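You operate a simulated robot arm through the tools that you are given. There is no shell and no other tool. Be economical: measure what you need, move in short steps, check, and stop when the job is done.

You are at the controls of a simulated two-armed robot. One attempt, no reset.

JOB
Put the blue drink bottle on the top of the shoe cabinet away on the top of the basin cabinet. Then put the tall clear bottle on the top of the shoe cabinet away on the top of the door shelf. Then shut the shelf drawer. Then press the talk button two times. Then put the green flask on top of the thin parcel. Then open the travel drawer. Do these in the order given. Set down upright: blue drink bottle, tall clear bottle, green flask.

Only the result counts: the job must be done as asked and must still hold three seconds after the hand-in. Knocking over, shifting, dropping, spilling or breaking anything else fails it.

ROBOT AND FRAMES
Two 7-joint arms with two-finger parallel grippers on one trunk, on a base that drives. Base frame: it is fixed to the floor where the robot stands at the start and does not move with it; the origin is under the middle of the robot, x ahead of it, y to its left, z up. Readings come in m, rad, newtons and seconds.
The left shoulder is at the start at [0.07, 0.163, 1.12], the right one opposite. With the tool pointing down near the work surface each hand reaches from about 0.38 to 0.88 m from the robot's upright axis, wherever it stands, measured 20 degrees to its own side. Places, roughly: blue drink bottle (6x6x17 cm) [0.5, 0, 1]; green flask (7x7x24 cm) [0.6, 2.3, 1]; shelf drawer [-0.1, -1.2, 0.8]; talk button [-0.6, -1.4, 1.1]; tall clear bottle (7x7x20 cm) [0.5, -0.1, 1]; thin parcel [-2.5, 2, 0.75]; top of the basin cabinet [0, 4.7, 0.8]; top of the door shelf (20x26 cm) [-0.52, -1.3, 0.82]; travel drawer [0.5, 2.2, 0.3]. Payload 3.43 kg a hand.
The tool frame of a hand sits at the grasp point between the pads (the TCP): z along the fingers, y along the line on which they close. The tips reach 0.034 m beyond it. Largest opening 0.128 m; finger width 0.024, thickness 0.012; the body of the gripper, 0.048 by 0.13 m, starts 0.096 m behind the TCP.
Orientation is told as [roll, pitch, yaw] about the base's x, y, z axes, in that order, counted from this pose: with the fingers straight down and closing along the base's y, the tool's x points along the base's -x, its y along +y and its z along -z.

CONTROLS
- The arms move only by the tool send_rows. It takes "left_commands", "right_commands" or both (then of equal length, played together; a hand with none holds still); each is a list of rows, each a list of 7 numbers: the shift along the base's x, y, z in cm, then the turn, a rotation vector about the base's x, y, z in rad, then the opening, from 0 (shut) to 1 (fully open). In form: [[tx, ty, tz, wx, wy, wz, grip], ...]. A call has 1 to 20 rows; each row shifts and turns the commanded pose from where the row before left it. Each row takes 0.2 s and may step no farther than 0.05 m and 0.15 rad from the row before; otherwise, or with a gripper value out of range, the whole call is refused. Where a pose cannot be reached the arm comes as near as it can. A force on the tool above 40 N (or 10 N above the force at the start of the call, whichever is more), or a blocked arm, ends the call early, and 0.2 s more pass. The fingers move at their own pace (about 0.153 m/s each) and stop on an object; they squeeze with about 34 N. The grip force told is the motor's: it shows also when the fingers shut on nothing. Time passes only in rows, and 0.2 s behind the last, so rows that do not move let the fingers close. It gives the time, the measured TCP pose, the force on the tool (base axes), the opening and the grip force at its end, in the units of the frame above (readings bear some noise), with the torque about the TCP (base axes, N m) and any sound that the robot's microphone picked up.
- Cameras (640 x 400 px; columns grow to the right, rows downward): "scene" is now at [0.1117, -0.0559, 1.3422]; the picture's right is [-0.67, -0.75, 0.00], its down [-0.47, 0.42, -0.78] and it looks along [0.58, -0.52, -0.63] (base axes); focal length 214 px, centre (320, 200). "left" rides on the left gripper at [0.076, 0.011, -0.16] in its tool frame; the picture's right is [-0.15, 0.99, 0.00], its down [-0.88, -0.13, -0.46] and it looks along [-0.45, -0.07, 0.89] (tool axes); focal length 234 px, centre (320, 200). "right" rides on the right gripper at [0.076, -0.011, -0.16] in its tool frame; the picture's right is [0.15, 0.99, 0.00], its down [-0.88, 0.13, -0.46] and it looks along [-0.45, 0.07, 0.89] (tool axes); focal length 234 px, centre (320, 200). There is no depth. A picture from a camera that has moved, and an enlarged one, comes with that camera's place and axes in the base frame and with its lens.
- capture(camera): a new picture of that camera. The clock stands still meanwhile.
- move_column(by): slides the trunk up (or, below 0, down) by that many m; the arms and the scene camera ride with it, the base frame stays. It gives what a move gives, with no picture.
- drive_base(legs): drives the robot by 1 to 6 legs, each [ahead, left, turn to the left] in m, m and rad, along the robot's own axes; the way and the turn of a leg run together, so that a leg with both is an arc; at most 1.5 m and 3.142 rad a leg. The arms and the cameras ride along, it lands a little off, and it stops where it bumps. It gives what a move gives.
- aim_head(pan, tilt): turns the head with the scene camera to pan (to the left, within 1.501 rad either way) and tilt (down, from -0.506 to 1.204), counted from straight ahead of the robot. It gives what a move gives.
- close_up(camera, box): a new picture of the part [left, top, right, bottom] of that camera's present view, enlarged. The clock stands still meanwhile.
- close_job(): hands the job in; it is judged then, once.

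Go step by step. Nothing tells you exact positions but the pictures and the camera data: compare them with the known pose of the tool, close in by small moves and look again before you grip or let go. The budget is 165 turns and 138 pictures, counting those below and the enlarged ones. Unless the task says otherwise, let go and move clear before handing in.

The tools are called after ">>>" by a JSON object that holds its "op" and its "data". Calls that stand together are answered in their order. send_rows: Moves the arms, as the interface text tells. Its arguments: {"type":"object","properties":{"left_commands":{"type":"array","items":{"type":"array","items":{"type":"number"}}},"right_commands":{"type":"array","items":{"type":"array","items":{"type":"number"}}}},"required":[]} The other tools are called the same way: move_column (by) slides the trunk up or down; drive_base (legs) drives the base; aim_head (pan, tilt) turns the head that bears the scene camera; capture (camera) takes a picture; close_up (camera, box) takes an enlarged picture of a part of a camera's view; close_job () hands the job in.

At the start:

```text
time_s: 0.0
left_eef_pos: [0.5183, -0.0538, 1.1716]
left_tcp_rot: [-0.001, -0.001, 0.003]
left_force: [0.7, -0.5, -0.2]
left_torque: [-0.01, -0.02, 0.0]
left_finger_gap: 0.1283
left_gripper_force: 0.1
right_eef_pos: [0.3596, -0.4824, 1.1358]
right_tcp_rot: [0.0, 0.0, 0.0]
right_force: [0.5, 0.2, 0.4]
right_torque: [0.0, 0.04, -0.01]
right_finger_gap: 0.1282
right_gripper_force: 0.1
trunk travel left (down, up): [-0.6, 0.34]
robot x, y, heading: [-0.0026, -0.0001, 0.001]
head pan, tilt: [-0.728, 0.677]
```

scene: 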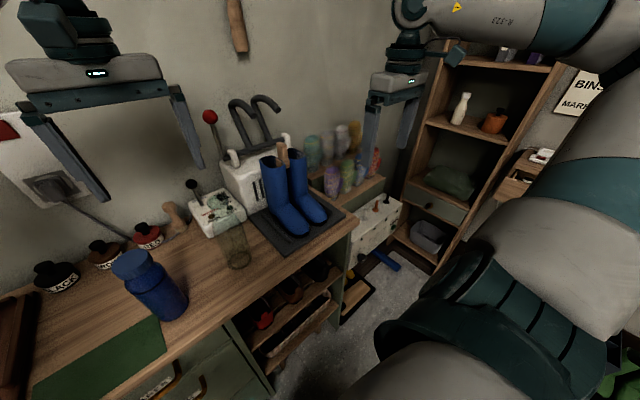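
right: 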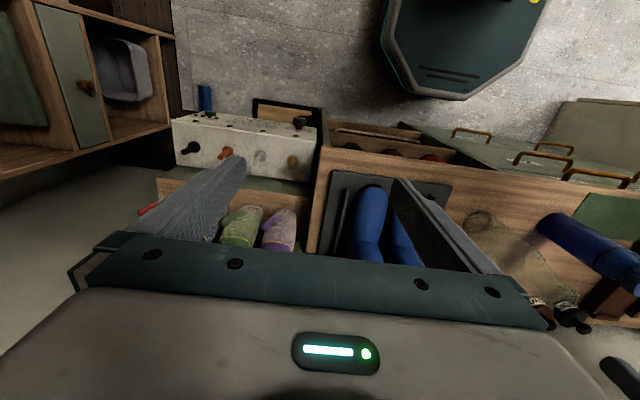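
left: 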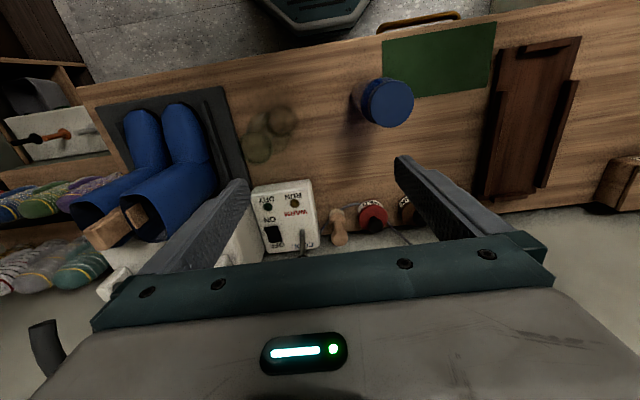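

The blue bottle's cap is at about (0.477, 0.033, 1.04), from the two views. I'll take enlarged views of both bottles to refine this.

>>> {"op": "close_up", "data": {"camera": "left", "box": [220, 40, 460, 190]}}

>>> {"op": "close_up", "data": {"camera": "scene", "box": [80, 190, 320, 340]}}

```text
2.67 times, centred on (340, 115) of left
camera zoom: at [0.4421, -0.0431, 1.3307], right [0.15, 0.99, 0.0], down [0.88, -0.13, 0.46], along [0.45, -0.07, -0.89], focal length 624 px, centre (267, 427)
```

zoom: 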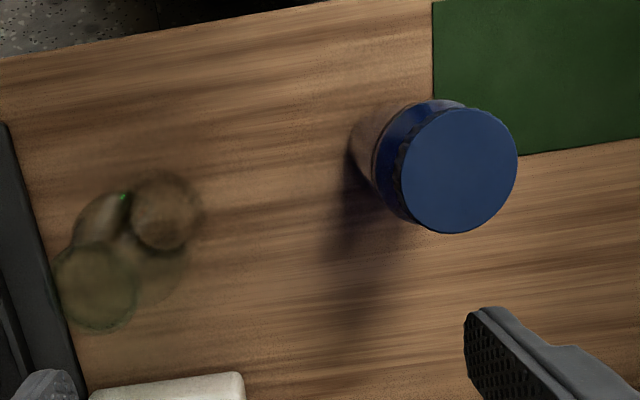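

```text
2.67 times, centred on (200, 265) of scene
camera zoom: at [0.1117, -0.0559, 1.3422], right [-0.67, -0.75, 0.0], down [-0.47, 0.42, -0.78], along [0.58, -0.52, -0.63], focal length 572 px, centre (640, 27)
```

zoom: 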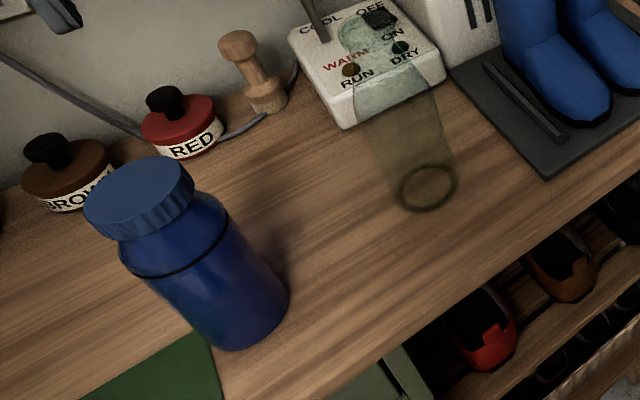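

The blue bottle stands at about (0.478, 0.035) and the clear one at about (0.499, -0.125). I'll move the left hand above the blue bottle and check.

>>> {"op": "send_rows", "data": {"left_commands": [[-2, 4.5, 0, 0, 0, 0, 1], [-2, 4.4, 0, 0, 0, 0, 1], [0, 0, -4, 0, 0, 0, 1], [0, 0, 0, 0, 0, 0, 1]]}}

>>> {"op": "capture", "data": {"camera": "left"}}

>>> {"op": "capture", "data": {"camera": "scene"}}

```text
time_s: 1.0
left_eef_pos: [0.4784, 0.0359, 1.1346]
left_tcp_rot: [-0.001, -0.003, 0.003]
left_force: [-0.2, 0.0, 0.7]
left_torque: [-0.01, 0.0, 0.01]
left_finger_gap: 0.1279
left_gripper_force: 0.1
right_eef_pos: [0.3599, -0.4816, 1.1343]
right_tcp_rot: [0.0, -0.001, 0.001]
right_force: [0.1, 0.7, 0.2]
right_torque: [0.02, -0.03, 0.01]
right_finger_gap: 0.128
right_gripper_force: 0.1
trunk travel left (down, up): [-0.6, 0.34]
robot x, y, heading: [-0.0024, 0.0012, -0.004]
head pan, tilt: [-0.728, 0.677]
```

```text
132 pictures are left
camera left: at [0.4018, 0.0464, 1.2927], right [0.14, 0.99, 0.0], down [0.88, -0.13, 0.46], along [0.45, -0.07, -0.89], focal length 234 px, centre (320, 200)
```

left: 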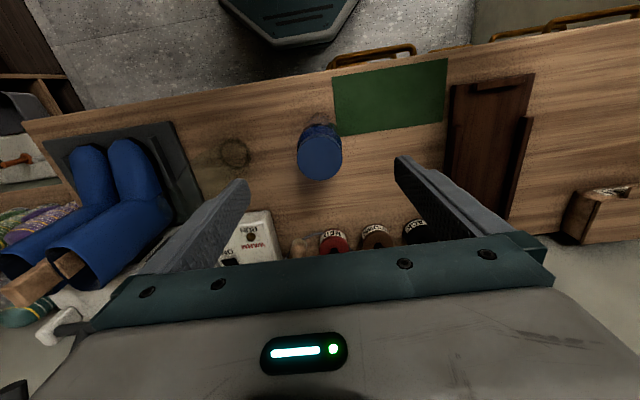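

```text
131 pictures are left
camera scene: at [0.1107, -0.0552, 1.3424], right [-0.67, -0.75, 0.0], down [-0.47, 0.42, -0.78], along [0.58, -0.52, -0.63], focal length 214 px, centre (320, 200)
```

scene: 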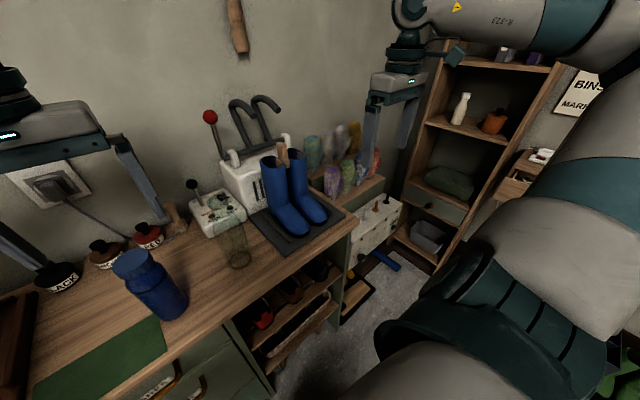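

The hand is centred over the bottle, so I'll descend and grip.

>>> {"op": "send_rows", "data": {"left_commands": [[-0.3, 0, -4, 0, 0, 0, 1], [0, 0, -4, 0, 0, 0, 1], [0, 0, -4, 0, 0, 0, 1], [0, 0, -3.5, 0, 0, 0, 1], [0, 0, 0, 0, 0, 0, 0.3], [0, 0, 0, 0, 0, 0, 0.2], [0, 0, 0, 0, 0, 0, 0.2], [0, 0, 0, 0, 0, 0, 0.2]]}}

>>> {"op": "capture", "data": {"camera": "scene"}}

```text
time_s: 2.8
left_eef_pos: [0.4747, 0.0365, 0.9769]
left_tcp_rot: [0.0, -0.001, 0.002]
left_force: [-0.8, -0.3, -1.0]
left_torque: [0.04, -0.01, -0.02]
left_finger_gap: 0.0565
left_gripper_force: 34.6
right_eef_pos: [0.36, -0.4819, 1.1352]
right_tcp_rot: [-0.001, 0.0, 0.001]
right_force: [0.6, 0.6, 0.7]
right_torque: [0.03, -0.03, -0.01]
right_finger_gap: 0.128
right_gripper_force: 0.1
trunk travel left (down, up): [-0.6, 0.34]
robot x, y, heading: [-0.0002, -0.0003, 0.002]
head pan, tilt: [-0.728, 0.677]
```

```text
130 pictures are left
camera scene: at [0.1118, -0.0559, 1.3422], right [-0.67, -0.75, 0.0], down [-0.47, 0.42, -0.78], along [0.58, -0.52, -0.63], focal length 214 px, centre (320, 200)
```

scene: 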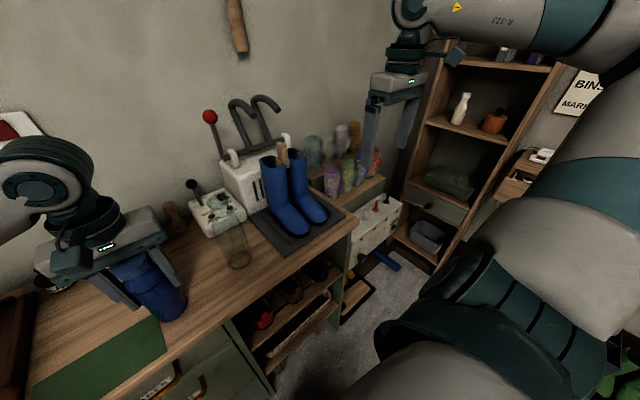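

The bottle is gripped at 34.6 N. I'll lift it straight up, pull it back, and look left along the route.

>>> {"op": "send_rows", "data": {"left_commands": [[0, 0, 4, 0, 0, 0, 0.2], [0, 0, 4, 0, 0, 0, 0.2], [0, 0, 4, 0, 0, 0, 0.2], [0, 0, 4, 0, 0, 0, 0.2], [-4, 0, 2, 0, 0, 0, 0.2], [-4, 2, 0, 0, 0, 0, 0.2], [0, 2, 0, 0, 0, 0, 0.2]]}}

>>> {"op": "aim_head", "data": {"pan": 1.2, "tilt": 0.45}}

>>> {"op": "capture", "data": {"camera": "scene"}}

>>> {"op": "aim_head", "data": {"pan": -1.45, "tilt": 0.45}}

>>> {"op": "capture", "data": {"camera": "scene"}}

```text
time_s: 4.4
left_eef_pos: [0.3965, 0.0771, 1.1585]
left_tcp_rot: [-0.001, 0.0, 0.002]
left_force: [0.1, 0.1, -1.3]
left_torque: [0.03, 0.03, 0.01]
left_finger_gap: 0.0565
left_gripper_force: 34.4
right_eef_pos: [0.3597, -0.4806, 1.1351]
right_tcp_rot: [-0.001, -0.001, 0.0]
right_force: [-0.3, -0.9, 0.6]
right_torque: [-0.02, -0.04, 0.0]
right_finger_gap: 0.128
right_gripper_force: 0.1
trunk travel left (down, up): [-0.6, 0.34]
robot x, y, heading: [0.0008, -0.0019, 0.005]
head pan, tilt: [-0.728, 0.677]
```

```text
time_s: 6.3
left_eef_pos: [0.3959, 0.0752, 1.1588]
left_tcp_rot: [0.0, -0.001, 0.003]
left_force: [0.2, 0.5, -0.7]
left_torque: [0.01, 0.0, 0.01]
left_finger_gap: 0.0563
left_gripper_force: 34.4
right_eef_pos: [0.3591, -0.4811, 1.1354]
right_tcp_rot: [0.001, 0.001, -0.002]
right_force: [-0.3, -0.2, -0.8]
right_torque: [0.02, -0.04, -0.02]
right_finger_gap: 0.1282
right_gripper_force: 0.0
trunk travel left (down, up): [-0.6, 0.34]
robot x, y, heading: [-0.0, 0.0049, 0.002]
head pan, tilt: [1.201, 0.45]
```

```text
129 pictures are left
camera scene: at [0.081, 0.0869, 1.3625], right [0.93, -0.36, 0.0], down [-0.16, -0.41, -0.9], along [0.33, 0.84, -0.44], focal length 214 px, centre (320, 200)
```

scene: 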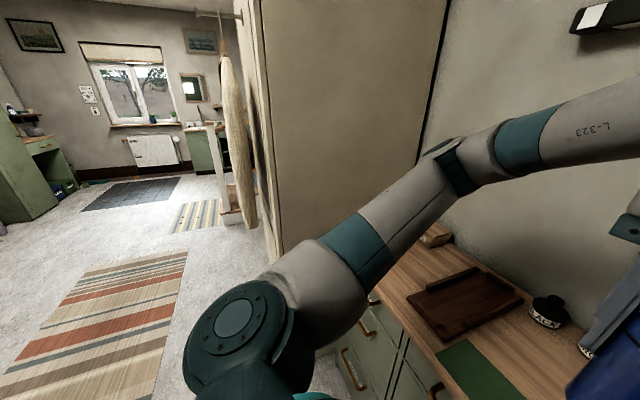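

```text
time_s: 8.7
left_eef_pos: [0.3975, 0.0752, 1.1579]
left_tcp_rot: [0.001, 0.0, 0.002]
left_force: [-0.2, -0.5, 0.0]
left_torque: [0.01, 0.0, -0.01]
left_finger_gap: 0.0568
left_gripper_force: 34.4
right_eef_pos: [0.3596, -0.482, 1.1341]
right_tcp_rot: [0.0, 0.001, 0.0]
right_force: [-0.6, 0.8, -0.3]
right_torque: [0.02, -0.02, 0.04]
right_finger_gap: 0.128
right_gripper_force: 0.0
trunk travel left (down, up): [-0.6, 0.34]
robot x, y, heading: [-0.0015, 0.0001, 0.006]
head pan, tilt: [-1.45, 0.45]
```

```text
128 pictures are left
camera scene: at [0.0588, -0.0901, 1.3625], right [-0.99, -0.12, 0.0], down [-0.05, 0.43, -0.9], along [0.11, -0.89, -0.44], focal length 214 px, centre (320, 200)
```

scene: 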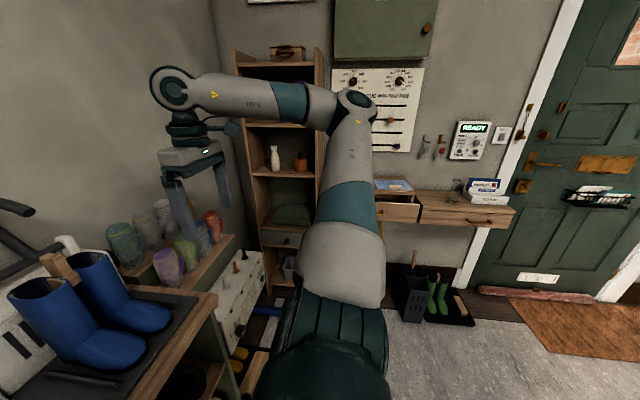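

I can see a wardrobe to the left and a corridor behind it heading +y. I'll back away from the cabinet, turn left and look.

>>> {"op": "drive_base", "data": {"legs": [[-0.5, 0, 0]]}}

>>> {"op": "aim_head", "data": {"pan": 1.45, "tilt": 0.6}}

>>> {"op": "capture", "data": {"camera": "scene"}}

```text
time_s: 11.6
left_eef_pos: [-0.11, 0.0738, 1.159]
left_tcp_rot: [0.0, 0.001, -0.005]
left_force: [0.2, 0.4, -1.4]
left_torque: [-0.02, 0.05, -0.01]
left_finger_gap: 0.0566
left_gripper_force: 34.0
right_eef_pos: [-0.1505, -0.482, 1.1344]
right_tcp_rot: [0.001, 0.0, -0.007]
right_force: [-0.6, -0.4, -0.2]
right_torque: [0.04, 0.0, 0.0]
right_finger_gap: 0.1279
right_gripper_force: 0.1
trunk travel left (down, up): [-0.6, 0.34]
robot x, y, heading: [-0.5094, -0.0, 0.001]
head pan, tilt: [-1.45, 0.45]
```

```text
time_s: 14.2
left_eef_pos: [-0.1112, 0.0741, 1.1579]
left_tcp_rot: [-0.001, 0.001, -0.007]
left_force: [-0.5, 1.0, -0.6]
left_torque: [-0.01, -0.02, 0.03]
left_finger_gap: 0.0565
left_gripper_force: 34.1
right_eef_pos: [-0.15, -0.4825, 1.1348]
right_tcp_rot: [0.0, -0.001, -0.005]
right_force: [-0.1, 0.3, 0.3]
right_torque: [0.0, 0.02, 0.0]
right_finger_gap: 0.1278
right_gripper_force: 0.1
trunk travel left (down, up): [-0.6, 0.34]
robot x, y, heading: [-0.509, 0.001, -0.001]
head pan, tilt: [1.45, 0.6]
```

```text
127 pictures are left
camera scene: at [-0.4482, 0.0901, 1.3489], right [0.99, -0.13, 0.0], down [-0.07, -0.56, -0.83], along [0.1, 0.82, -0.56], focal length 214 px, centre (320, 200)
```

scene: 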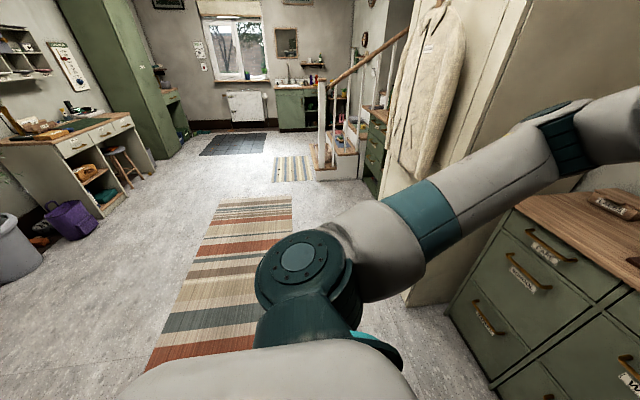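

The corridor is clear with the basin cabinet at the far end. I'll back up a bit more, turn left and drive ahead.

>>> {"op": "drive_base", "data": {"legs": [[-0.3, 0, 0], [0, 0, 1.571], [1.5, 0, 0], [1.1, 0, 0]]}}

>>> {"op": "aim_head", "data": {"pan": -0.4, "tilt": 0.35}}

>>> {"op": "capture", "data": {"camera": "scene"}}

```text
time_s: 32.2
left_eef_pos: [-0.9058, 2.9626, 1.1579]
left_tcp_rot: [0.0, -0.001, 1.578]
left_force: [-0.3, -0.7, -1.2]
left_torque: [-0.01, 0.0, 0.03]
left_finger_gap: 0.0559
left_gripper_force: 34.5
right_eef_pos: [-0.3487, 2.9297, 1.135]
right_tcp_rot: [-0.001, 0.0, 1.576]
right_force: [1.1, -0.5, -1.3]
right_torque: [-0.01, -0.03, 0.0]
right_finger_gap: 0.128
right_gripper_force: 0.1
trunk travel left (down, up): [-0.6, 0.34]
robot x, y, heading: [-0.8284, 2.5693, 1.578]
head pan, tilt: [1.45, 0.6]
```

```text
time_s: 34.0
left_eef_pos: [-0.9045, 2.964, 1.158]
left_tcp_rot: [-0.002, 0.0, 1.577]
left_force: [-0.4, -0.1, -1.1]
left_torque: [0.02, 0.02, 0.01]
left_finger_gap: 0.0559
left_gripper_force: 34.1
right_eef_pos: [-0.3482, 2.9293, 1.1367]
right_tcp_rot: [-0.002, 0.0, 1.577]
right_force: [-0.5, -0.2, -0.7]
right_torque: [-0.03, -0.04, -0.01]
right_finger_gap: 0.1281
right_gripper_force: 0.0
trunk travel left (down, up): [-0.6, 0.34]
robot x, y, heading: [-0.8284, 2.5689, 1.578]
head pan, tilt: [-0.4, 0.351]
```

```text
126 pictures are left
camera scene: at [-0.795, 2.7041, 1.3717], right [0.92, -0.38, 0.0], down [-0.13, -0.32, -0.94], along [0.36, 0.87, -0.34], focal length 214 px, centre (320, 200)
```

scene: 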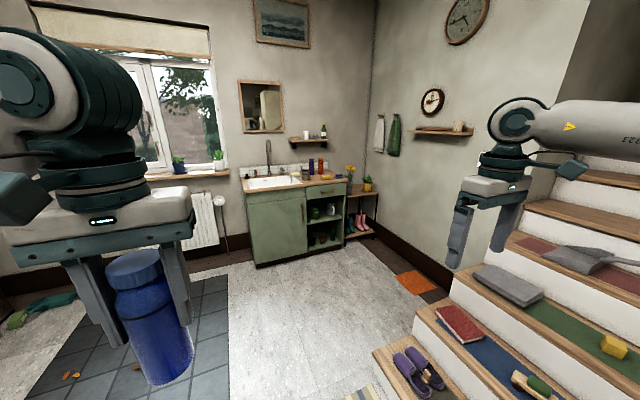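

The basin cabinet is ahead to the right. I'll enlarge its top to find free space.

>>> {"op": "close_up", "data": {"camera": "scene", "box": [230, 130, 390, 230]}}

```text
4.00 times, centred on (310, 180) of scene
camera zoom: at [-0.795, 2.7041, 1.3717], right [0.92, -0.38, 0.0], down [-0.13, -0.32, -0.94], along [0.36, 0.87, -0.34], focal length 858 px, centre (360, 280)
```

zoom: 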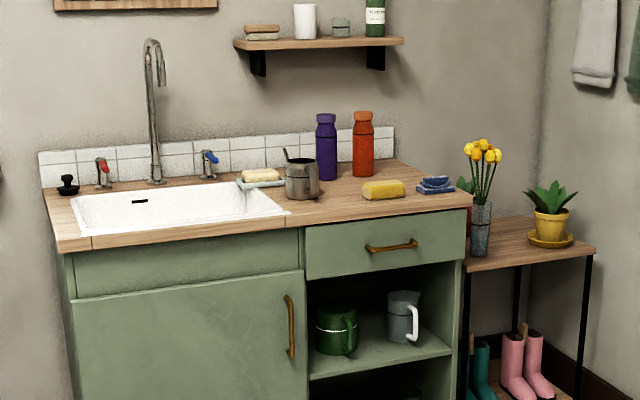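

There is free top near the front right, between the mug and the sponge. I'll drive ahead past the stairs, strafe right, and look again.

>>> {"op": "drive_base", "data": {"legs": [[1.3, 0, 0], [0, -0.9, 0]]}}

>>> {"op": "aim_head", "data": {"pan": -0.1, "tilt": 0.75}}

>>> {"op": "capture", "data": {"camera": "scene"}}

>>> {"op": "capture", "data": {"camera": "left"}}

```text
time_s: 44.6
left_eef_pos: [-0.0605, 4.2674, 1.155]
left_tcp_rot: [-0.017, 0.004, 1.567]
left_force: [0.1, -0.4, -0.8]
left_torque: [-0.02, 0.03, 0.0]
left_finger_gap: 0.0559
left_gripper_force: 33.8
right_eef_pos: [0.4979, 4.2266, 1.1501]
right_tcp_rot: [-0.059, 0.006, 1.559]
right_force: [0.6, 0.4, 0.7]
right_torque: [-0.03, 0.01, -0.01]
right_finger_gap: 0.128
right_gripper_force: 0.1
trunk travel left (down, up): [-0.6, 0.34]
robot x, y, heading: [0.031, 3.8686, 1.564]
head pan, tilt: [-0.4, 0.351]
stopped in leg 2: the robot was blocked; the commanded pose is now the measured one
```

```text
time_s: 45.4
left_eef_pos: [-0.0599, 4.2688, 1.1559]
left_tcp_rot: [-0.02, 0.004, 1.567]
left_force: [-0.3, 0.2, -1.0]
left_torque: [0.0, 0.03, -0.01]
left_finger_gap: 0.0558
left_gripper_force: 33.8
right_eef_pos: [0.4992, 4.2258, 1.1516]
right_tcp_rot: [-0.058, 0.006, 1.556]
right_force: [0.5, 0.5, -0.1]
right_torque: [-0.01, 0.04, -0.01]
right_finger_gap: 0.1284
right_gripper_force: 0.0
trunk travel left (down, up): [-0.6, 0.34]
robot x, y, heading: [0.0322, 3.8689, 1.569]
head pan, tilt: [-0.099, 0.75]
```

```text
124 pictures are left
camera scene: at [0.0158, 4.006, 1.3357], right [0.99, -0.11, 0.02], down [-0.06, -0.68, -0.73], along [0.09, 0.73, -0.68], focal length 214 px, centre (320, 200)
```

scene: 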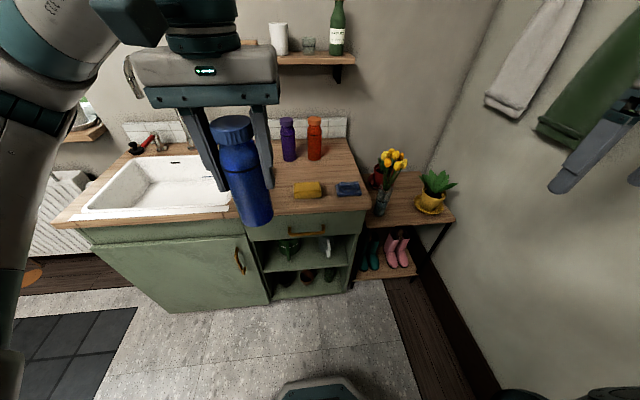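

```text
123 pictures are left
camera left: at [-0.076, 4.1932, 1.3142], right [-0.99, 0.15, -0.02], down [0.13, 0.88, 0.46], along [0.09, 0.45, -0.89], focal length 234 px, centre (320, 200)
```

left: 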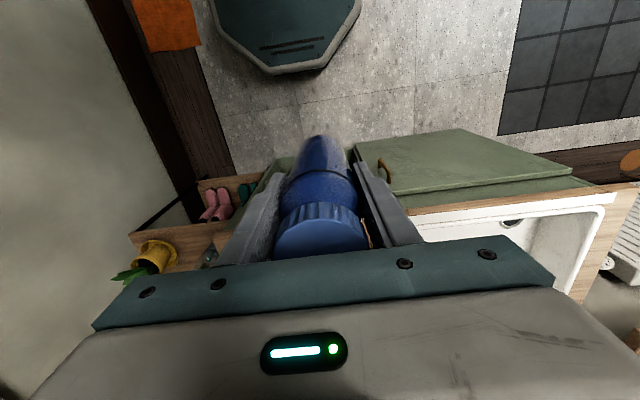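

The robot bumped the right wall side, probably with the right arm. I'll back off left a little and check the right side.

>>> {"op": "drive_base", "data": {"legs": [[0, 0.12, 0]]}}

>>> {"op": "aim_head", "data": {"pan": -1.2, "tilt": 0.3}}

>>> {"op": "capture", "data": {"camera": "scene"}}

```text
time_s: 46.2
left_eef_pos: [-0.061, 4.2654, 1.1564]
left_tcp_rot: [-0.011, 0.003, 1.567]
left_force: [0.1, -0.3, -0.8]
left_torque: [-0.01, -0.01, 0.0]
left_finger_gap: 0.0561
left_gripper_force: 33.5
right_eef_pos: [0.4966, 4.2256, 1.1501]
right_tcp_rot: [-0.06, 0.003, 1.555]
right_force: [-0.4, -0.1, 0.3]
right_torque: [-0.01, 0.03, 0.03]
right_finger_gap: 0.1281
right_gripper_force: 0.1
trunk travel left (down, up): [-0.6, 0.34]
robot x, y, heading: [0.0253, 3.8687, 1.573]
head pan, tilt: [-0.099, 0.75]
stopped in leg 1: the robot was blocked; the commanded pose is now the measured one
```

```text
time_s: 47.5
left_eef_pos: [-0.0621, 4.2666, 1.1564]
left_tcp_rot: [-0.01, 0.002, 1.568]
left_force: [0.3, 0.1, -1.0]
left_torque: [-0.03, 0.03, 0.02]
left_finger_gap: 0.0557
left_gripper_force: 34.2
right_eef_pos: [0.4969, 4.2247, 1.1506]
right_tcp_rot: [-0.058, 0.005, 1.555]
right_force: [0.5, 0.2, -0.6]
right_torque: [0.02, 0.02, -0.04]
right_finger_gap: 0.1278
right_gripper_force: 0.0
trunk travel left (down, up): [-0.6, 0.34]
robot x, y, heading: [0.021, 3.8678, 1.564]
head pan, tilt: [-1.201, 0.3]
```

```text
122 pictures are left
camera scene: at [0.0943, 3.955, 1.3773], right [0.36, -0.93, 0.01], down [-0.27, -0.11, -0.96], along [0.9, 0.34, -0.29], focal length 214 px, centre (320, 200)
```

scene: 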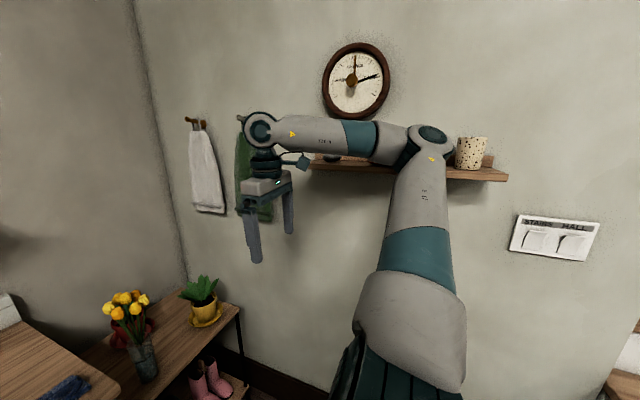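

The right elbow is against the wall shelf. I'll retry moving left to free it.

>>> {"op": "drive_base", "data": {"legs": [[0, 0.12, 0]]}}

>>> {"op": "capture", "data": {"camera": "scene"}}

```text
time_s: 48.8
left_eef_pos: [-0.1688, 4.2658, 1.1582]
left_tcp_rot: [0.001, 0.003, 1.566]
left_force: [-0.8, -1.8, -0.2]
left_torque: [0.01, -0.05, 0.01]
left_finger_gap: 0.0561
left_gripper_force: 34.1
right_eef_pos: [0.3893, 4.223, 1.1456]
right_tcp_rot: [-0.046, 0.003, 1.554]
right_force: [0.3, -0.3, 0.5]
right_torque: [-0.01, 0.0, 0.0]
right_finger_gap: 0.1279
right_gripper_force: 0.1
trunk travel left (down, up): [-0.6, 0.34]
robot x, y, heading: [-0.0971, 3.8687, 1.565]
head pan, tilt: [-1.201, 0.3]
```

```text
121 pictures are left
camera scene: at [-0.0116, 3.9541, 1.3764], right [0.35, -0.93, 0.0], down [-0.28, -0.11, -0.96], along [0.89, 0.34, -0.3], focal length 214 px, centre (320, 200)
```

scene: 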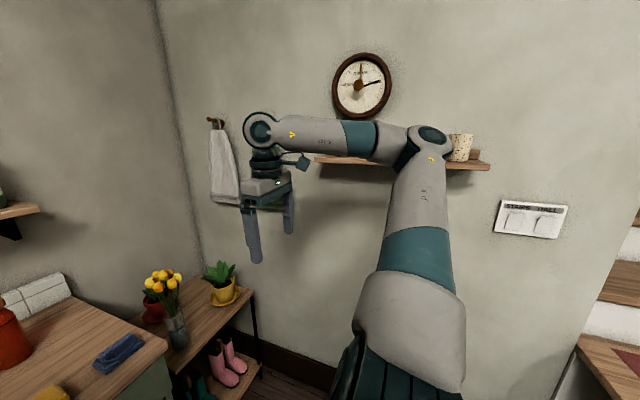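

The arm is free and the cup is still standing. I'll drive ahead 0.2 m to bring the cabinet top within reach and look.

>>> {"op": "drive_base", "data": {"legs": [[0.2, 0, 0]]}}

>>> {"op": "aim_head", "data": {"pan": -0.5, "tilt": 0.8}}

>>> {"op": "capture", "data": {"camera": "scene"}}

>>> {"op": "capture", "data": {"camera": "right"}}

```text
time_s: 50.3
left_eef_pos: [-0.1683, 4.4612, 1.1569]
left_tcp_rot: [-0.001, 0.002, 1.568]
left_force: [-0.5, 0.9, -1.0]
left_torque: [-0.01, 0.01, 0.01]
left_finger_gap: 0.0559
left_gripper_force: 34.5
right_eef_pos: [0.3909, 4.4203, 1.1453]
right_tcp_rot: [-0.045, 0.002, 1.557]
right_force: [0.3, -0.5, -1.7]
right_torque: [-0.04, -0.02, 0.0]
right_finger_gap: 0.1281
right_gripper_force: 0.1
trunk travel left (down, up): [-0.6, 0.34]
robot x, y, heading: [-0.0907, 4.0655, 1.566]
head pan, tilt: [-1.201, 0.3]
```

```text
time_s: 51.4
left_eef_pos: [-0.1679, 4.4619, 1.158]
left_tcp_rot: [0.0, 0.002, 1.566]
left_force: [0.9, -0.4, -1.4]
left_torque: [-0.04, 0.01, -0.01]
left_finger_gap: 0.0561
left_gripper_force: 34.0
right_eef_pos: [0.3908, 4.4197, 1.1451]
right_tcp_rot: [-0.044, 0.002, 1.555]
right_force: [0.6, 1.0, 0.1]
right_torque: [-0.01, 0.02, 0.0]
right_finger_gap: 0.1282
right_gripper_force: 0.0
trunk travel left (down, up): [-0.6, 0.34]
robot x, y, heading: [-0.0923, 4.0654, 1.569]
head pan, tilt: [-0.499, 0.799]
```

```text
120 pictures are left
camera scene: at [-0.0582, 4.1872, 1.3321], right [0.88, -0.48, 0.0], down [-0.35, -0.63, -0.7], along [0.34, 0.61, -0.72], focal length 214 px, centre (320, 200)
```

scene: 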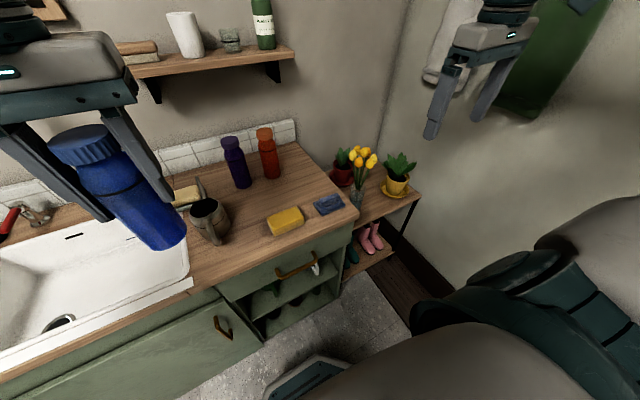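

```text
119 pictures are left
camera right: at [0.392, 4.3453, 1.3055], right [-0.99, -0.13, -0.04], down [-0.14, 0.88, 0.45], along [-0.02, 0.45, -0.89], focal length 234 px, centre (320, 200)
```

right: 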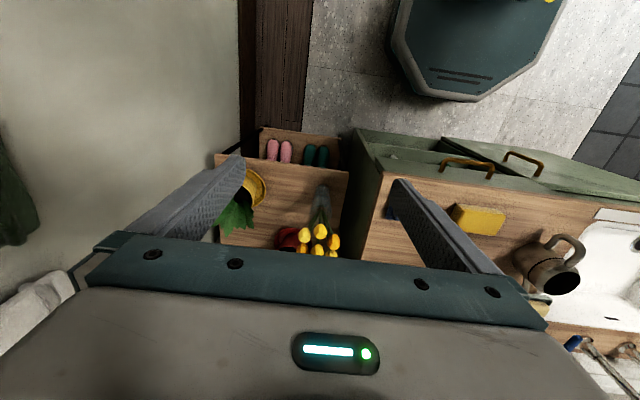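

Triangulating with the right camera puts the cabinet top at about z=0.845. The free spot is near (0.0, 4.68), between the mug at (-0.136, 4.645), the purple bottle at (-0.026, 4.79) and the sponge. I'll move the bottle above it.

>>> {"op": "send_rows", "data": {"left_commands": [[2.8, 3.63, 0, 0, 0, 0, 0.2], [2.8, 3.63, 0, 0, 0, 0, 0.2], [2.8, 3.63, 0, 0, 0, 0, 0.2], [2.8, 3.63, 0, 0, 0, 0, 0.2], [2.8, 3.63, 0, 0, 0, 0, 0.2], [2.8, 3.63, 0, 0, 0, 0, 0.2], [0, 0, -4, 0, 0, 0, 0.2], [0, 0, -4, 0, 0, 0, 0.2], [0, 0, 0, 0, 0, 0, 0.2]]}}

>>> {"op": "capture", "data": {"camera": "scene"}}

>>> {"op": "capture", "data": {"camera": "left"}}

>>> {"op": "capture", "data": {"camera": "right"}}

```text
time_s: 53.4
left_eef_pos: [0.0005, 4.6793, 1.0782]
left_tcp_rot: [0.001, -0.001, 1.565]
left_force: [-0.3, -0.3, -0.9]
left_torque: [0.0, 0.02, 0.0]
left_finger_gap: 0.0556
left_gripper_force: 34.4
right_eef_pos: [0.3898, 4.4201, 1.1455]
right_tcp_rot: [-0.046, 0.003, 1.558]
right_force: [-0.3, -0.5, 0.1]
right_torque: [0.02, 0.0, 0.0]
right_finger_gap: 0.1284
right_gripper_force: 0.1
trunk travel left (down, up): [-0.6, 0.34]
robot x, y, heading: [-0.0932, 4.059, 1.565]
head pan, tilt: [-0.499, 0.799]
```

```text
118 pictures are left
camera scene: at [-0.0578, 4.1864, 1.3321], right [0.88, -0.48, 0.0], down [-0.35, -0.63, -0.7], along [0.34, 0.61, -0.72], focal length 214 px, centre (320, 200)
```

scene: 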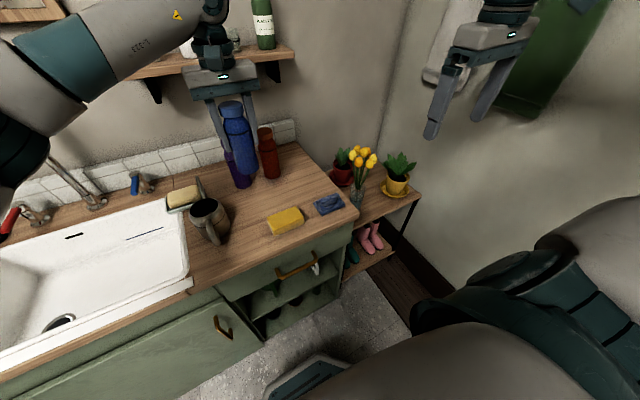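

```text
117 pictures are left
camera left: at [-0.011, 4.6036, 1.2365], right [-0.99, 0.15, 0.0], down [0.13, 0.88, 0.46], along [0.07, 0.45, -0.89], focal length 234 px, centre (320, 200)
```

left: 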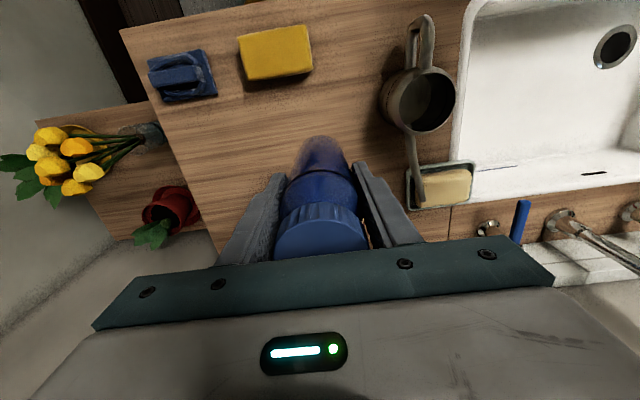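

```text
116 pictures are left
camera right: at [0.3926, 4.3444, 1.3055], right [-0.99, -0.13, -0.04], down [-0.14, 0.88, 0.45], along [-0.02, 0.45, -0.89], focal length 234 px, centre (320, 200)
```

right: 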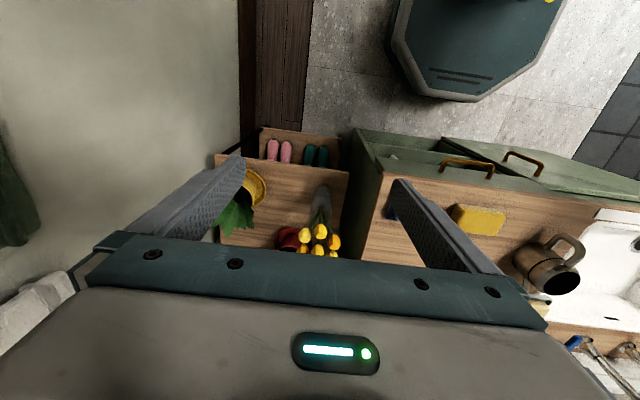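

The spot is well centred. I'll shift 1 cm toward the robot and descend until close to the surface.

>>> {"op": "send_rows", "data": {"left_commands": [[0, -1, -4, 0, 0, 0, 0.2], [0, 0, -3, 0, 0, 0, 0.2], [0, 0, -2.5, 0, 0, 0, 0.2], [0, 0, 0, 0, 0, 0, 0.2]]}}

>>> {"op": "close_up", "data": {"camera": "scene", "box": [160, 80, 360, 280]}}

```text
time_s: 54.4
left_eef_pos: [-0.001, 4.6684, 0.9836]
left_tcp_rot: [0.001, -0.001, 1.566]
left_force: [-0.9, -0.9, -1.0]
left_torque: [0.02, 0.01, -0.02]
left_finger_gap: 0.056
left_gripper_force: 34.1
right_eef_pos: [0.3909, 4.4194, 1.1443]
right_tcp_rot: [-0.046, 0.0, 1.556]
right_force: [0.2, -0.1, -0.4]
right_torque: [0.02, 0.03, -0.01]
right_finger_gap: 0.128
right_gripper_force: 0.0
trunk travel left (down, up): [-0.6, 0.34]
robot x, y, heading: [-0.0957, 4.0663, 1.565]
head pan, tilt: [-0.499, 0.799]
```

```text
2.00 times, centred on (260, 180) of scene
camera zoom: at [-0.0581, 4.1867, 1.3321], right [0.88, -0.48, 0.0], down [-0.35, -0.63, -0.7], along [0.34, 0.61, -0.72], focal length 429 px, centre (440, 240)
```

zoom: 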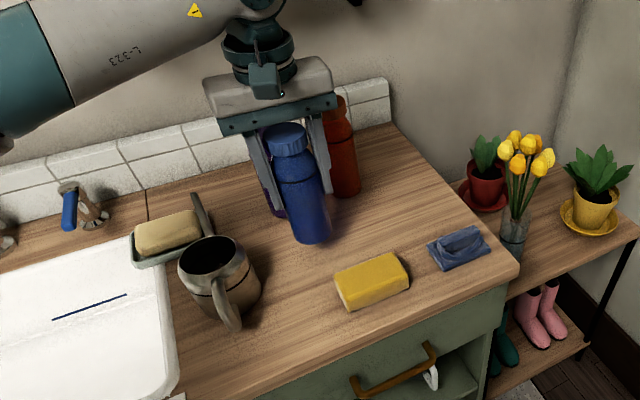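

The bottle is still about 2–3 cm above the top. I'll lower it in small steps and watch the force.

>>> {"op": "send_rows", "data": {"left_commands": [[0, 0, -1, 0, 0, 0, 0.2], [0, 0, -1, 0, 0, 0, 0.2], [0, 0, 0, 0, 0, 0, 0.2]]}}

>>> {"op": "close_up", "data": {"camera": "scene", "box": [240, 140, 360, 215]}}

```text
time_s: 55.2
left_eef_pos: [-0.0012, 4.6697, 0.9618]
left_tcp_rot: [0.0, 0.003, 1.567]
left_force: [-0.6, -1.1, -0.7]
left_torque: [0.01, 0.01, 0.01]
left_finger_gap: 0.0559
left_gripper_force: 33.9
right_eef_pos: [0.3906, 4.419, 1.1455]
right_tcp_rot: [-0.045, 0.002, 1.556]
right_force: [-0.1, -1.0, 0.1]
right_torque: [0.02, -0.02, -0.02]
right_finger_gap: 0.128
right_gripper_force: 0.1
trunk travel left (down, up): [-0.6, 0.34]
robot x, y, heading: [-0.0932, 4.0667, 1.563]
head pan, tilt: [-0.499, 0.799]
```

```text
5.33 times, centred on (300, 178) of scene
camera zoom: at [-0.0582, 4.187, 1.332], right [0.88, -0.48, 0.0], down [-0.35, -0.63, -0.7], along [0.34, 0.61, -0.72], focal length 1144 px, centre (427, 320)
```

zoom: 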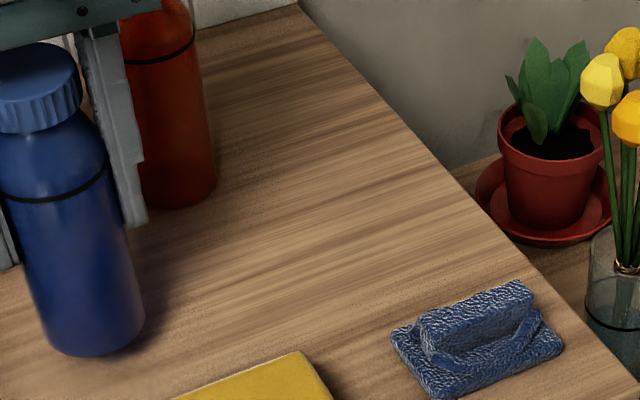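

No contact yet, so I'll continue down in 3–4 mm steps.

>>> {"op": "send_rows", "data": {"left_commands": [[0, 0, -0.4, 0, 0, 0, 0.2], [0, 0, -0.4, 0, 0, 0, 0.2], [0, 0, 0, 0, 0, 0, 0.2]]}}

>>> {"op": "send_rows", "data": {"left_commands": [[0, 0, -0.3, 0, 0, 0, 0.2], [0, 0, -0.2, 0, 0, 0, 0.2], [0, 0, 0, 0, 0, 0, 0.2]]}}

```text
time_s: 56.0
left_eef_pos: [-0.0008, 4.6697, 0.9546]
left_tcp_rot: [0.0, -0.001, 1.566]
left_force: [0.0, 0.3, -0.2]
left_torque: [0.0, 0.0, 0.02]
left_finger_gap: 0.0558
left_gripper_force: 33.8
right_eef_pos: [0.3895, 4.4197, 1.1449]
right_tcp_rot: [-0.045, 0.001, 1.557]
right_force: [0.0, -0.8, -0.1]
right_torque: [0.02, 0.01, -0.01]
right_finger_gap: 0.1278
right_gripper_force: 0.0
trunk travel left (down, up): [-0.6, 0.34]
robot x, y, heading: [-0.0991, 4.0642, 1.564]
head pan, tilt: [-0.499, 0.799]
```

```text
time_s: 56.8
left_eef_pos: [-0.0031, 4.6696, 0.9497]
left_tcp_rot: [0.0, -0.002, 1.567]
left_force: [-0.3, 0.8, -0.8]
left_torque: [-0.01, -0.03, 0.01]
left_finger_gap: 0.0562
left_gripper_force: 33.4
right_eef_pos: [0.3897, 4.4204, 1.1454]
right_tcp_rot: [-0.045, 0.002, 1.558]
right_force: [1.0, -0.1, 0.5]
right_torque: [0.02, -0.01, 0.01]
right_finger_gap: 0.1282
right_gripper_force: 0.0
trunk travel left (down, up): [-0.6, 0.34]
robot x, y, heading: [-0.0974, 4.064, 1.563]
head pan, tilt: [-0.499, 0.799]
```

>>> {"op": "send_rows", "data": {"left_commands": [[0, 0, -0.4, 0, 0, 0, 0.2], [0, 0, -0.4, 0, 0, 0, 0.2], [0, 0, 0, 0, 0, 0, 0.2]]}}

>>> {"op": "close_up", "data": {"camera": "scene", "box": [200, 130, 320, 205]}}

```text
time_s: 57.6
left_eef_pos: [-0.0008, 4.6695, 0.9415]
left_tcp_rot: [0.001, -0.001, 1.567]
left_force: [-0.8, 0.5, -0.2]
left_torque: [0.0, 0.0, 0.02]
left_finger_gap: 0.0558
left_gripper_force: 34.2
right_eef_pos: [0.39, 4.4201, 1.1458]
right_tcp_rot: [-0.046, 0.003, 1.556]
right_force: [-0.3, 0.3, -0.1]
right_torque: [0.0, -0.02, 0.0]
right_finger_gap: 0.1279
right_gripper_force: 0.1
trunk travel left (down, up): [-0.6, 0.34]
robot x, y, heading: [-0.0979, 4.0635, 1.566]
head pan, tilt: [-0.499, 0.799]
```

```text
5.33 times, centred on (260, 168) of scene
camera zoom: at [-0.0582, 4.1871, 1.332], right [0.88, -0.48, 0.0], down [-0.35, -0.63, -0.7], along [0.34, 0.61, -0.72], focal length 1144 px, centre (640, 373)
```

zoom: 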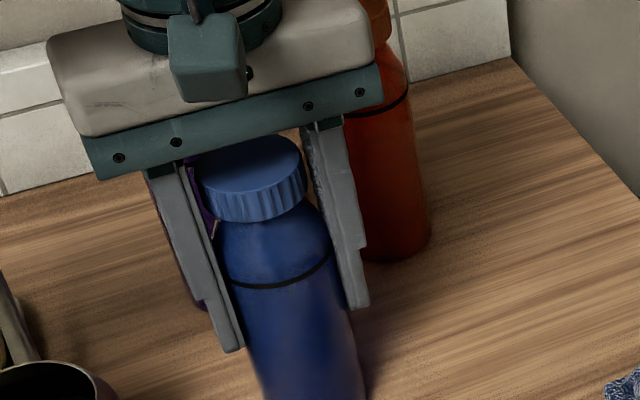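

>>> {"op": "send_rows", "data": {"left_commands": [[0, 0, -0.4, 0, 0, 0, 0.2], [0, 0, -0.3, 0, 0, 0, 0.2], [0, 0, 0, 0, 0, 0, 0.2]]}}

>>> {"op": "send_rows", "data": {"left_commands": [[0, 0, -0.3, 0, 0, 0, 0.2], [0, 0, -0.3, 0, 0, 0, 0.2], [0, 0, 0, 0, 0, 0, 0.2]]}}

>>> {"op": "close_up", "data": {"camera": "scene", "box": [200, 150, 320, 225]}}

```text
time_s: 58.4
left_eef_pos: [0.0002, 4.6695, 0.9378]
left_tcp_rot: [-0.003, -0.003, 1.568]
left_force: [0.0, 3.7, 31.1]
left_torque: [0.33, 0.04, 0.0]
left_finger_gap: 0.0564
left_gripper_force: 34.2
right_eef_pos: [0.3894, 4.4168, 1.1469]
right_tcp_rot: [-0.046, 0.0, 1.557]
right_force: [-0.7, -0.3, -0.4]
right_torque: [-0.01, 0.02, -0.02]
right_finger_gap: 0.128
right_gripper_force: 0.1
trunk travel left (down, up): [-0.6, 0.34]
robot x, y, heading: [-0.0935, 4.0668, 1.566]
head pan, tilt: [-0.499, 0.799]
```

```text
time_s: 59.2
left_eef_pos: [-0.0003, 4.6667, 0.9303]
left_tcp_rot: [-0.001, -0.003, 1.567]
left_force: [0.6, 2.0, 30.7]
left_torque: [0.23, -0.04, -0.01]
left_finger_gap: 0.0561
left_gripper_force: 33.6
right_eef_pos: [0.3887, 4.4164, 1.1457]
right_tcp_rot: [-0.045, 0.0, 1.558]
right_force: [0.4, 0.7, -0.4]
right_torque: [0.0, 0.0, 0.01]
right_finger_gap: 0.128
right_gripper_force: 0.1
trunk travel left (down, up): [-0.6, 0.34]
robot x, y, heading: [-0.0916, 4.0652, 1.567]
head pan, tilt: [-0.499, 0.799]
```

```text
5.33 times, centred on (260, 188) of scene
camera zoom: at [-0.0586, 4.1839, 1.3324], right [0.88, -0.48, 0.0], down [-0.35, -0.63, -0.7], along [0.34, 0.61, -0.72], focal length 1144 px, centre (640, 267)
```

zoom: 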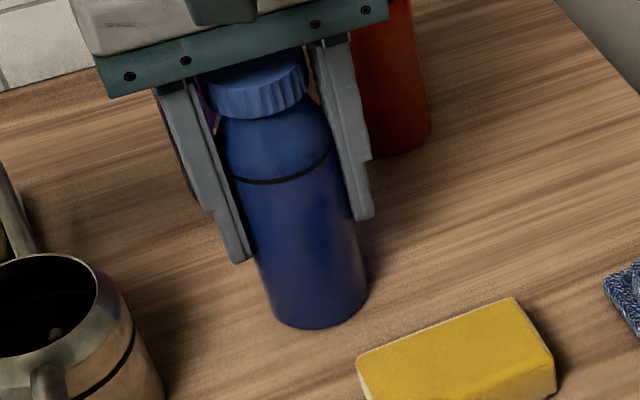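

The bottle is in contact (31 N) and stands upright. I'll open slightly, lift straight up, and check.

>>> {"op": "send_rows", "data": {"left_commands": [[0, 0, 0.2, 0, 0, 0, 0.2], [0, 0, 0, 0, 0, 0, 0.5], [0, 0, 0, 0, 0, 0, 0.68], [0, 0, 0, 0, 0, 0, 0.68], [0, 0, 4, 0, 0, 0, 0.68], [0, 0, 4, 0, 0, 0, 0.68], [0, 0, 4, 0, 0, 0, 0.68], [0, 0, 4, 0, 0, 0, 0.68], [0, 0, 4, 0, 0, 0, 0.68], [0, -4, 2, 0, 0, 0, 0.68], [-2, -4, 0, 0, 0, 0, 0.68], [-2, -4, 0, 0, 0, 0, 0.68], [-2, -4, 0, 0, 0, 0, 1], [-2, -4, 0, 0, 0, 0, 1]]}}

>>> {"op": "capture", "data": {"camera": "scene"}}

```text
time_s: 62.2
left_eef_pos: [-0.0846, 4.4689, 1.1513]
left_tcp_rot: [0.001, 0.0, 1.567]
left_force: [-0.4, 0.3, 0.0]
left_torque: [0.0, -0.05, -0.01]
left_finger_gap: 0.128
left_gripper_force: 0.0
right_eef_pos: [0.3893, 4.4189, 1.1464]
right_tcp_rot: [-0.045, 0.003, 1.557]
right_force: [-0.7, -1.2, 0.1]
right_torque: [-0.03, -0.02, -0.03]
right_finger_gap: 0.128
right_gripper_force: 0.1
trunk travel left (down, up): [-0.6, 0.34]
robot x, y, heading: [-0.0952, 4.0647, 1.567]
head pan, tilt: [-0.499, 0.799]
```

```text
111 pictures are left
camera scene: at [-0.0592, 4.1862, 1.3322], right [0.88, -0.48, 0.0], down [-0.35, -0.63, -0.7], along [0.34, 0.61, -0.72], focal length 214 px, centre (320, 200)
```

scene: 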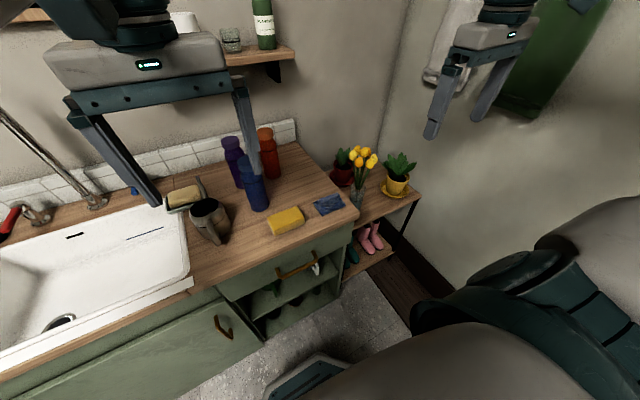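

The blue bottle stands upright on the basin cabinet. I'll back out along the same way to the shoe cabinet.

>>> {"op": "drive_base", "data": {"legs": [[-0.2, 0, 0], [0, 0.73, 0], [-1.5, 0, 0], [-1.5, 0, 0], [-0.85, 0, 0]]}}

>>> {"op": "aim_head", "data": {"pan": -1.2, "tilt": 0.6}}

>>> {"op": "capture", "data": {"camera": "scene"}}

```text
time_s: 85.7
left_eef_pos: [-0.9033, 0.4078, 1.151]
left_tcp_rot: [0.0, 0.0, 1.537]
left_force: [0.3, 0.5, 0.5]
left_torque: [-0.01, -0.02, -0.01]
left_finger_gap: 0.1279
left_gripper_force: 0.1
right_eef_pos: [-0.4318, 0.3425, 1.1457]
right_tcp_rot: [-0.045, 0.003, 1.526]
right_force: [0.6, 0.2, 0.4]
right_torque: [0.04, 0.01, 0.01]
right_finger_gap: 0.1278
right_gripper_force: 0.1
trunk travel left (down, up): [-0.6, 0.34]
robot x, y, heading: [-0.9312, 0.0029, 1.532]
head pan, tilt: [-0.499, 0.799]
```

```text
time_s: 86.7
left_eef_pos: [-0.9021, 0.4073, 1.151]
left_tcp_rot: [0.001, 0.001, 1.537]
left_force: [-0.4, -0.3, -0.8]
left_torque: [0.0, 0.01, 0.01]
left_finger_gap: 0.1282
left_gripper_force: 0.0
right_eef_pos: [-0.4316, 0.3437, 1.1453]
right_tcp_rot: [-0.045, 0.003, 1.525]
right_force: [0.4, 0.4, -0.7]
right_torque: [0.02, 0.01, 0.02]
right_finger_gap: 0.1278
right_gripper_force: 0.1
trunk travel left (down, up): [-0.6, 0.34]
robot x, y, heading: [-0.9268, 0.0038, 1.536]
head pan, tilt: [-1.201, 0.6]
```

```text
110 pictures are left
camera scene: at [-0.8455, 0.0839, 1.3489], right [0.33, -0.94, 0.0], down [-0.53, -0.19, -0.82], along [0.78, 0.27, -0.57], focal length 214 px, centre (320, 200)
```

scene: 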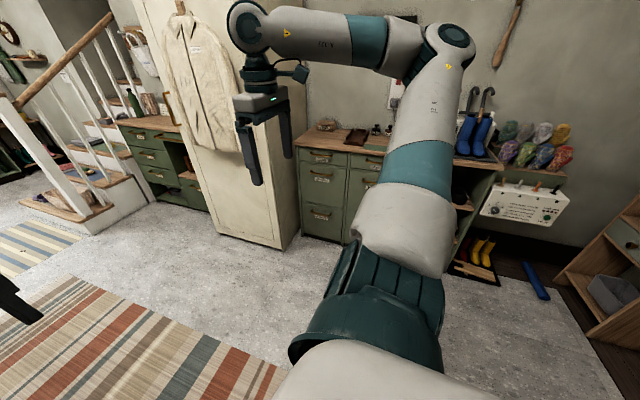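

Back at the start area. I'll turn to face the shoe cabinet and approach.

>>> {"op": "drive_base", "data": {"legs": [[0, 0, -1.536], [0.9, 0, 0]]}}

>>> {"op": "aim_head", "data": {"pan": -0.3, "tilt": 0.8}}

>>> {"op": "capture", "data": {"camera": "scene"}}

```text
time_s: 95.1
left_eef_pos: [0.3668, 0.0289, 1.1509]
left_tcp_rot: [0.0, 0.0, 0.03]
left_force: [0.0, 0.4, 0.7]
left_torque: [0.03, 0.03, 0.03]
left_finger_gap: 0.128
left_gripper_force: 0.1
right_eef_pos: [0.3327, -0.4442, 1.1452]
right_tcp_rot: [-0.045, 0.002, 0.02]
right_force: [-0.3, 0.3, 0.5]
right_torque: [0.01, -0.02, -0.05]
right_finger_gap: 0.1278
right_gripper_force: 0.0
trunk travel left (down, up): [-0.6, 0.34]
robot x, y, heading: [-0.0404, 0.0302, 0.031]
head pan, tilt: [-1.201, 0.6]
```

```text
time_s: 96.3
left_eef_pos: [0.3668, 0.029, 1.1505]
left_tcp_rot: [0.0, 0.001, 0.032]
left_force: [-0.8, -0.2, 0.1]
left_torque: [-0.01, -0.01, 0.02]
left_finger_gap: 0.1281
left_gripper_force: 0.0
right_eef_pos: [0.3336, -0.4446, 1.1446]
right_tcp_rot: [-0.045, 0.002, 0.021]
right_force: [0.9, 0.1, 1.1]
right_torque: [-0.04, -0.01, 0.0]
right_finger_gap: 0.1282
right_gripper_force: 0.0
trunk travel left (down, up): [-0.6, 0.34]
robot x, y, heading: [-0.0419, 0.0226, 0.033]
head pan, tilt: [-0.3, 0.799]
```

```text
109 pictures are left
camera scene: at [0.0862, 0.0089, 1.3321], right [-0.27, -0.96, 0.0], down [-0.69, 0.19, -0.7], along [0.67, -0.19, -0.72], focal length 214 px, centre (320, 200)
```

scene: 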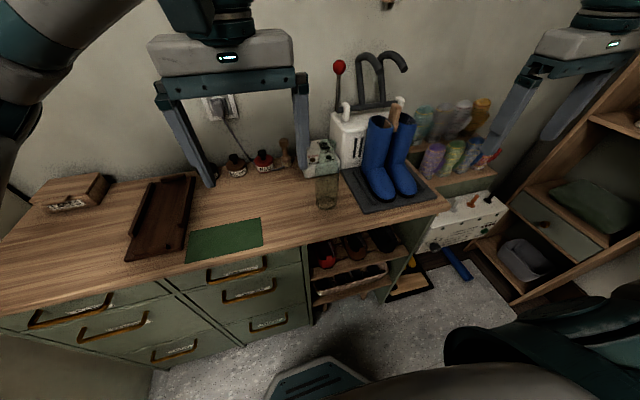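

The clear bottle is at about (0.498, -0.127) in this view too. I'll move the left hand aside and bring the right hand above the bottle.

>>> {"op": "send_rows", "data": {"left_commands": [[0, 4, 2, 0, 0, 0, 1], [0, 4, 2, 0, 0, 0, 1], [0, 4, 2, 0, 0, 0, 1], [0, 4, 2, 0, 0, 0, 1], [-2, 4, 0, 0, 0, 0, 1], [0, 0, 0, 0, 0, 0, 1], [0, 0, 0, 0, 0, 0, 1], [0, 0, 0, 0, 0, 0, 1], [0, 0, 0, 0, 0, 0, 1], [0, 0, 0, 0, 0, 0, 1], [0, 0, 0, 0, 0, 0, 1], [0, 0, 0, 0, 0, 0, 1]], "right_commands": [[0, 0, 4, 0.045, 0, -0.02, 0.85], [0, 4.5, 0, 0, 0, 0, 0.85], [0, 4.5, 0, 0, 0, 0, 0.85], [0, 4.5, 0, 0, 0, 0, 0.85], [0, 4.5, 0, 0, 0, 0, 0.85], [0, 4.5, 0, 0, 0, 0, 0.85], [0, 4.5, 0, 0, 0, 0, 0.85], [0, 4.9, 0, 0, 0, 0, 0.85], [4, 0, 0, 0, 0, 0, 0.85], [4, 0, 0, 0, 0, 0, 0.85], [4, 0, 0, 0, 0, 0, 0.85], [4.5, 0, 0, 0, 0, 0, 0.85]]}}

>>> {"op": "capture", "data": {"camera": "right"}}

>>> {"op": "capture", "data": {"camera": "scene"}}

```text
time_s: 98.9
left_eef_pos: [0.3485, 0.2272, 1.23]
left_tcp_rot: [0.0, 0.003, 0.031]
left_force: [0.7, -0.7, 0.1]
left_torque: [0.04, 0.07, -0.05]
left_finger_gap: 0.1281
left_gripper_force: 0.0
right_eef_pos: [0.5027, -0.1268, 1.1837]
right_tcp_rot: [0.0, 0.005, 0.0]
right_force: [0.0, -0.3, -0.1]
right_torque: [0.01, 0.05, -0.03]
right_finger_gap: 0.1088
right_gripper_force: 0.1
trunk travel left (down, up): [-0.6, 0.34]
robot x, y, heading: [-0.0352, 0.0287, 0.024]
head pan, tilt: [-0.3, 0.799]
```

```text
108 pictures are left
camera right: at [0.4262, -0.1377, 1.3441], right [-0.15, 0.99, 0.0], down [0.88, 0.13, 0.45], along [0.45, 0.07, -0.89], focal length 234 px, centre (320, 200)
```

right: 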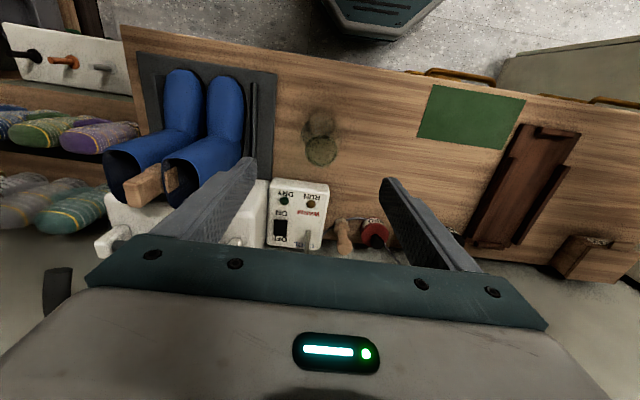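

```text
107 pictures are left
camera scene: at [0.0899, 0.0081, 1.3316], right [-0.27, -0.96, 0.0], down [-0.69, 0.19, -0.69], along [0.67, -0.19, -0.72], focal length 214 px, centre (320, 200)
```

scene: 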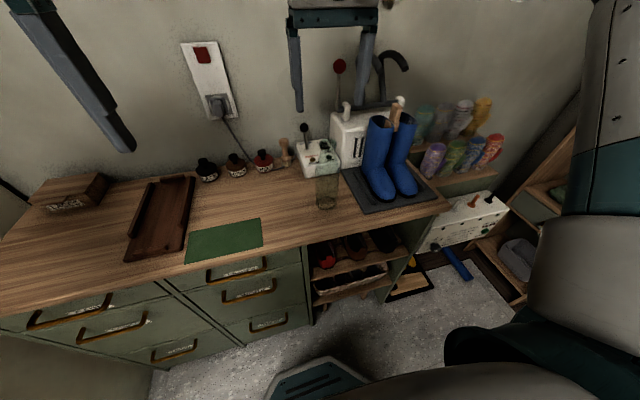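

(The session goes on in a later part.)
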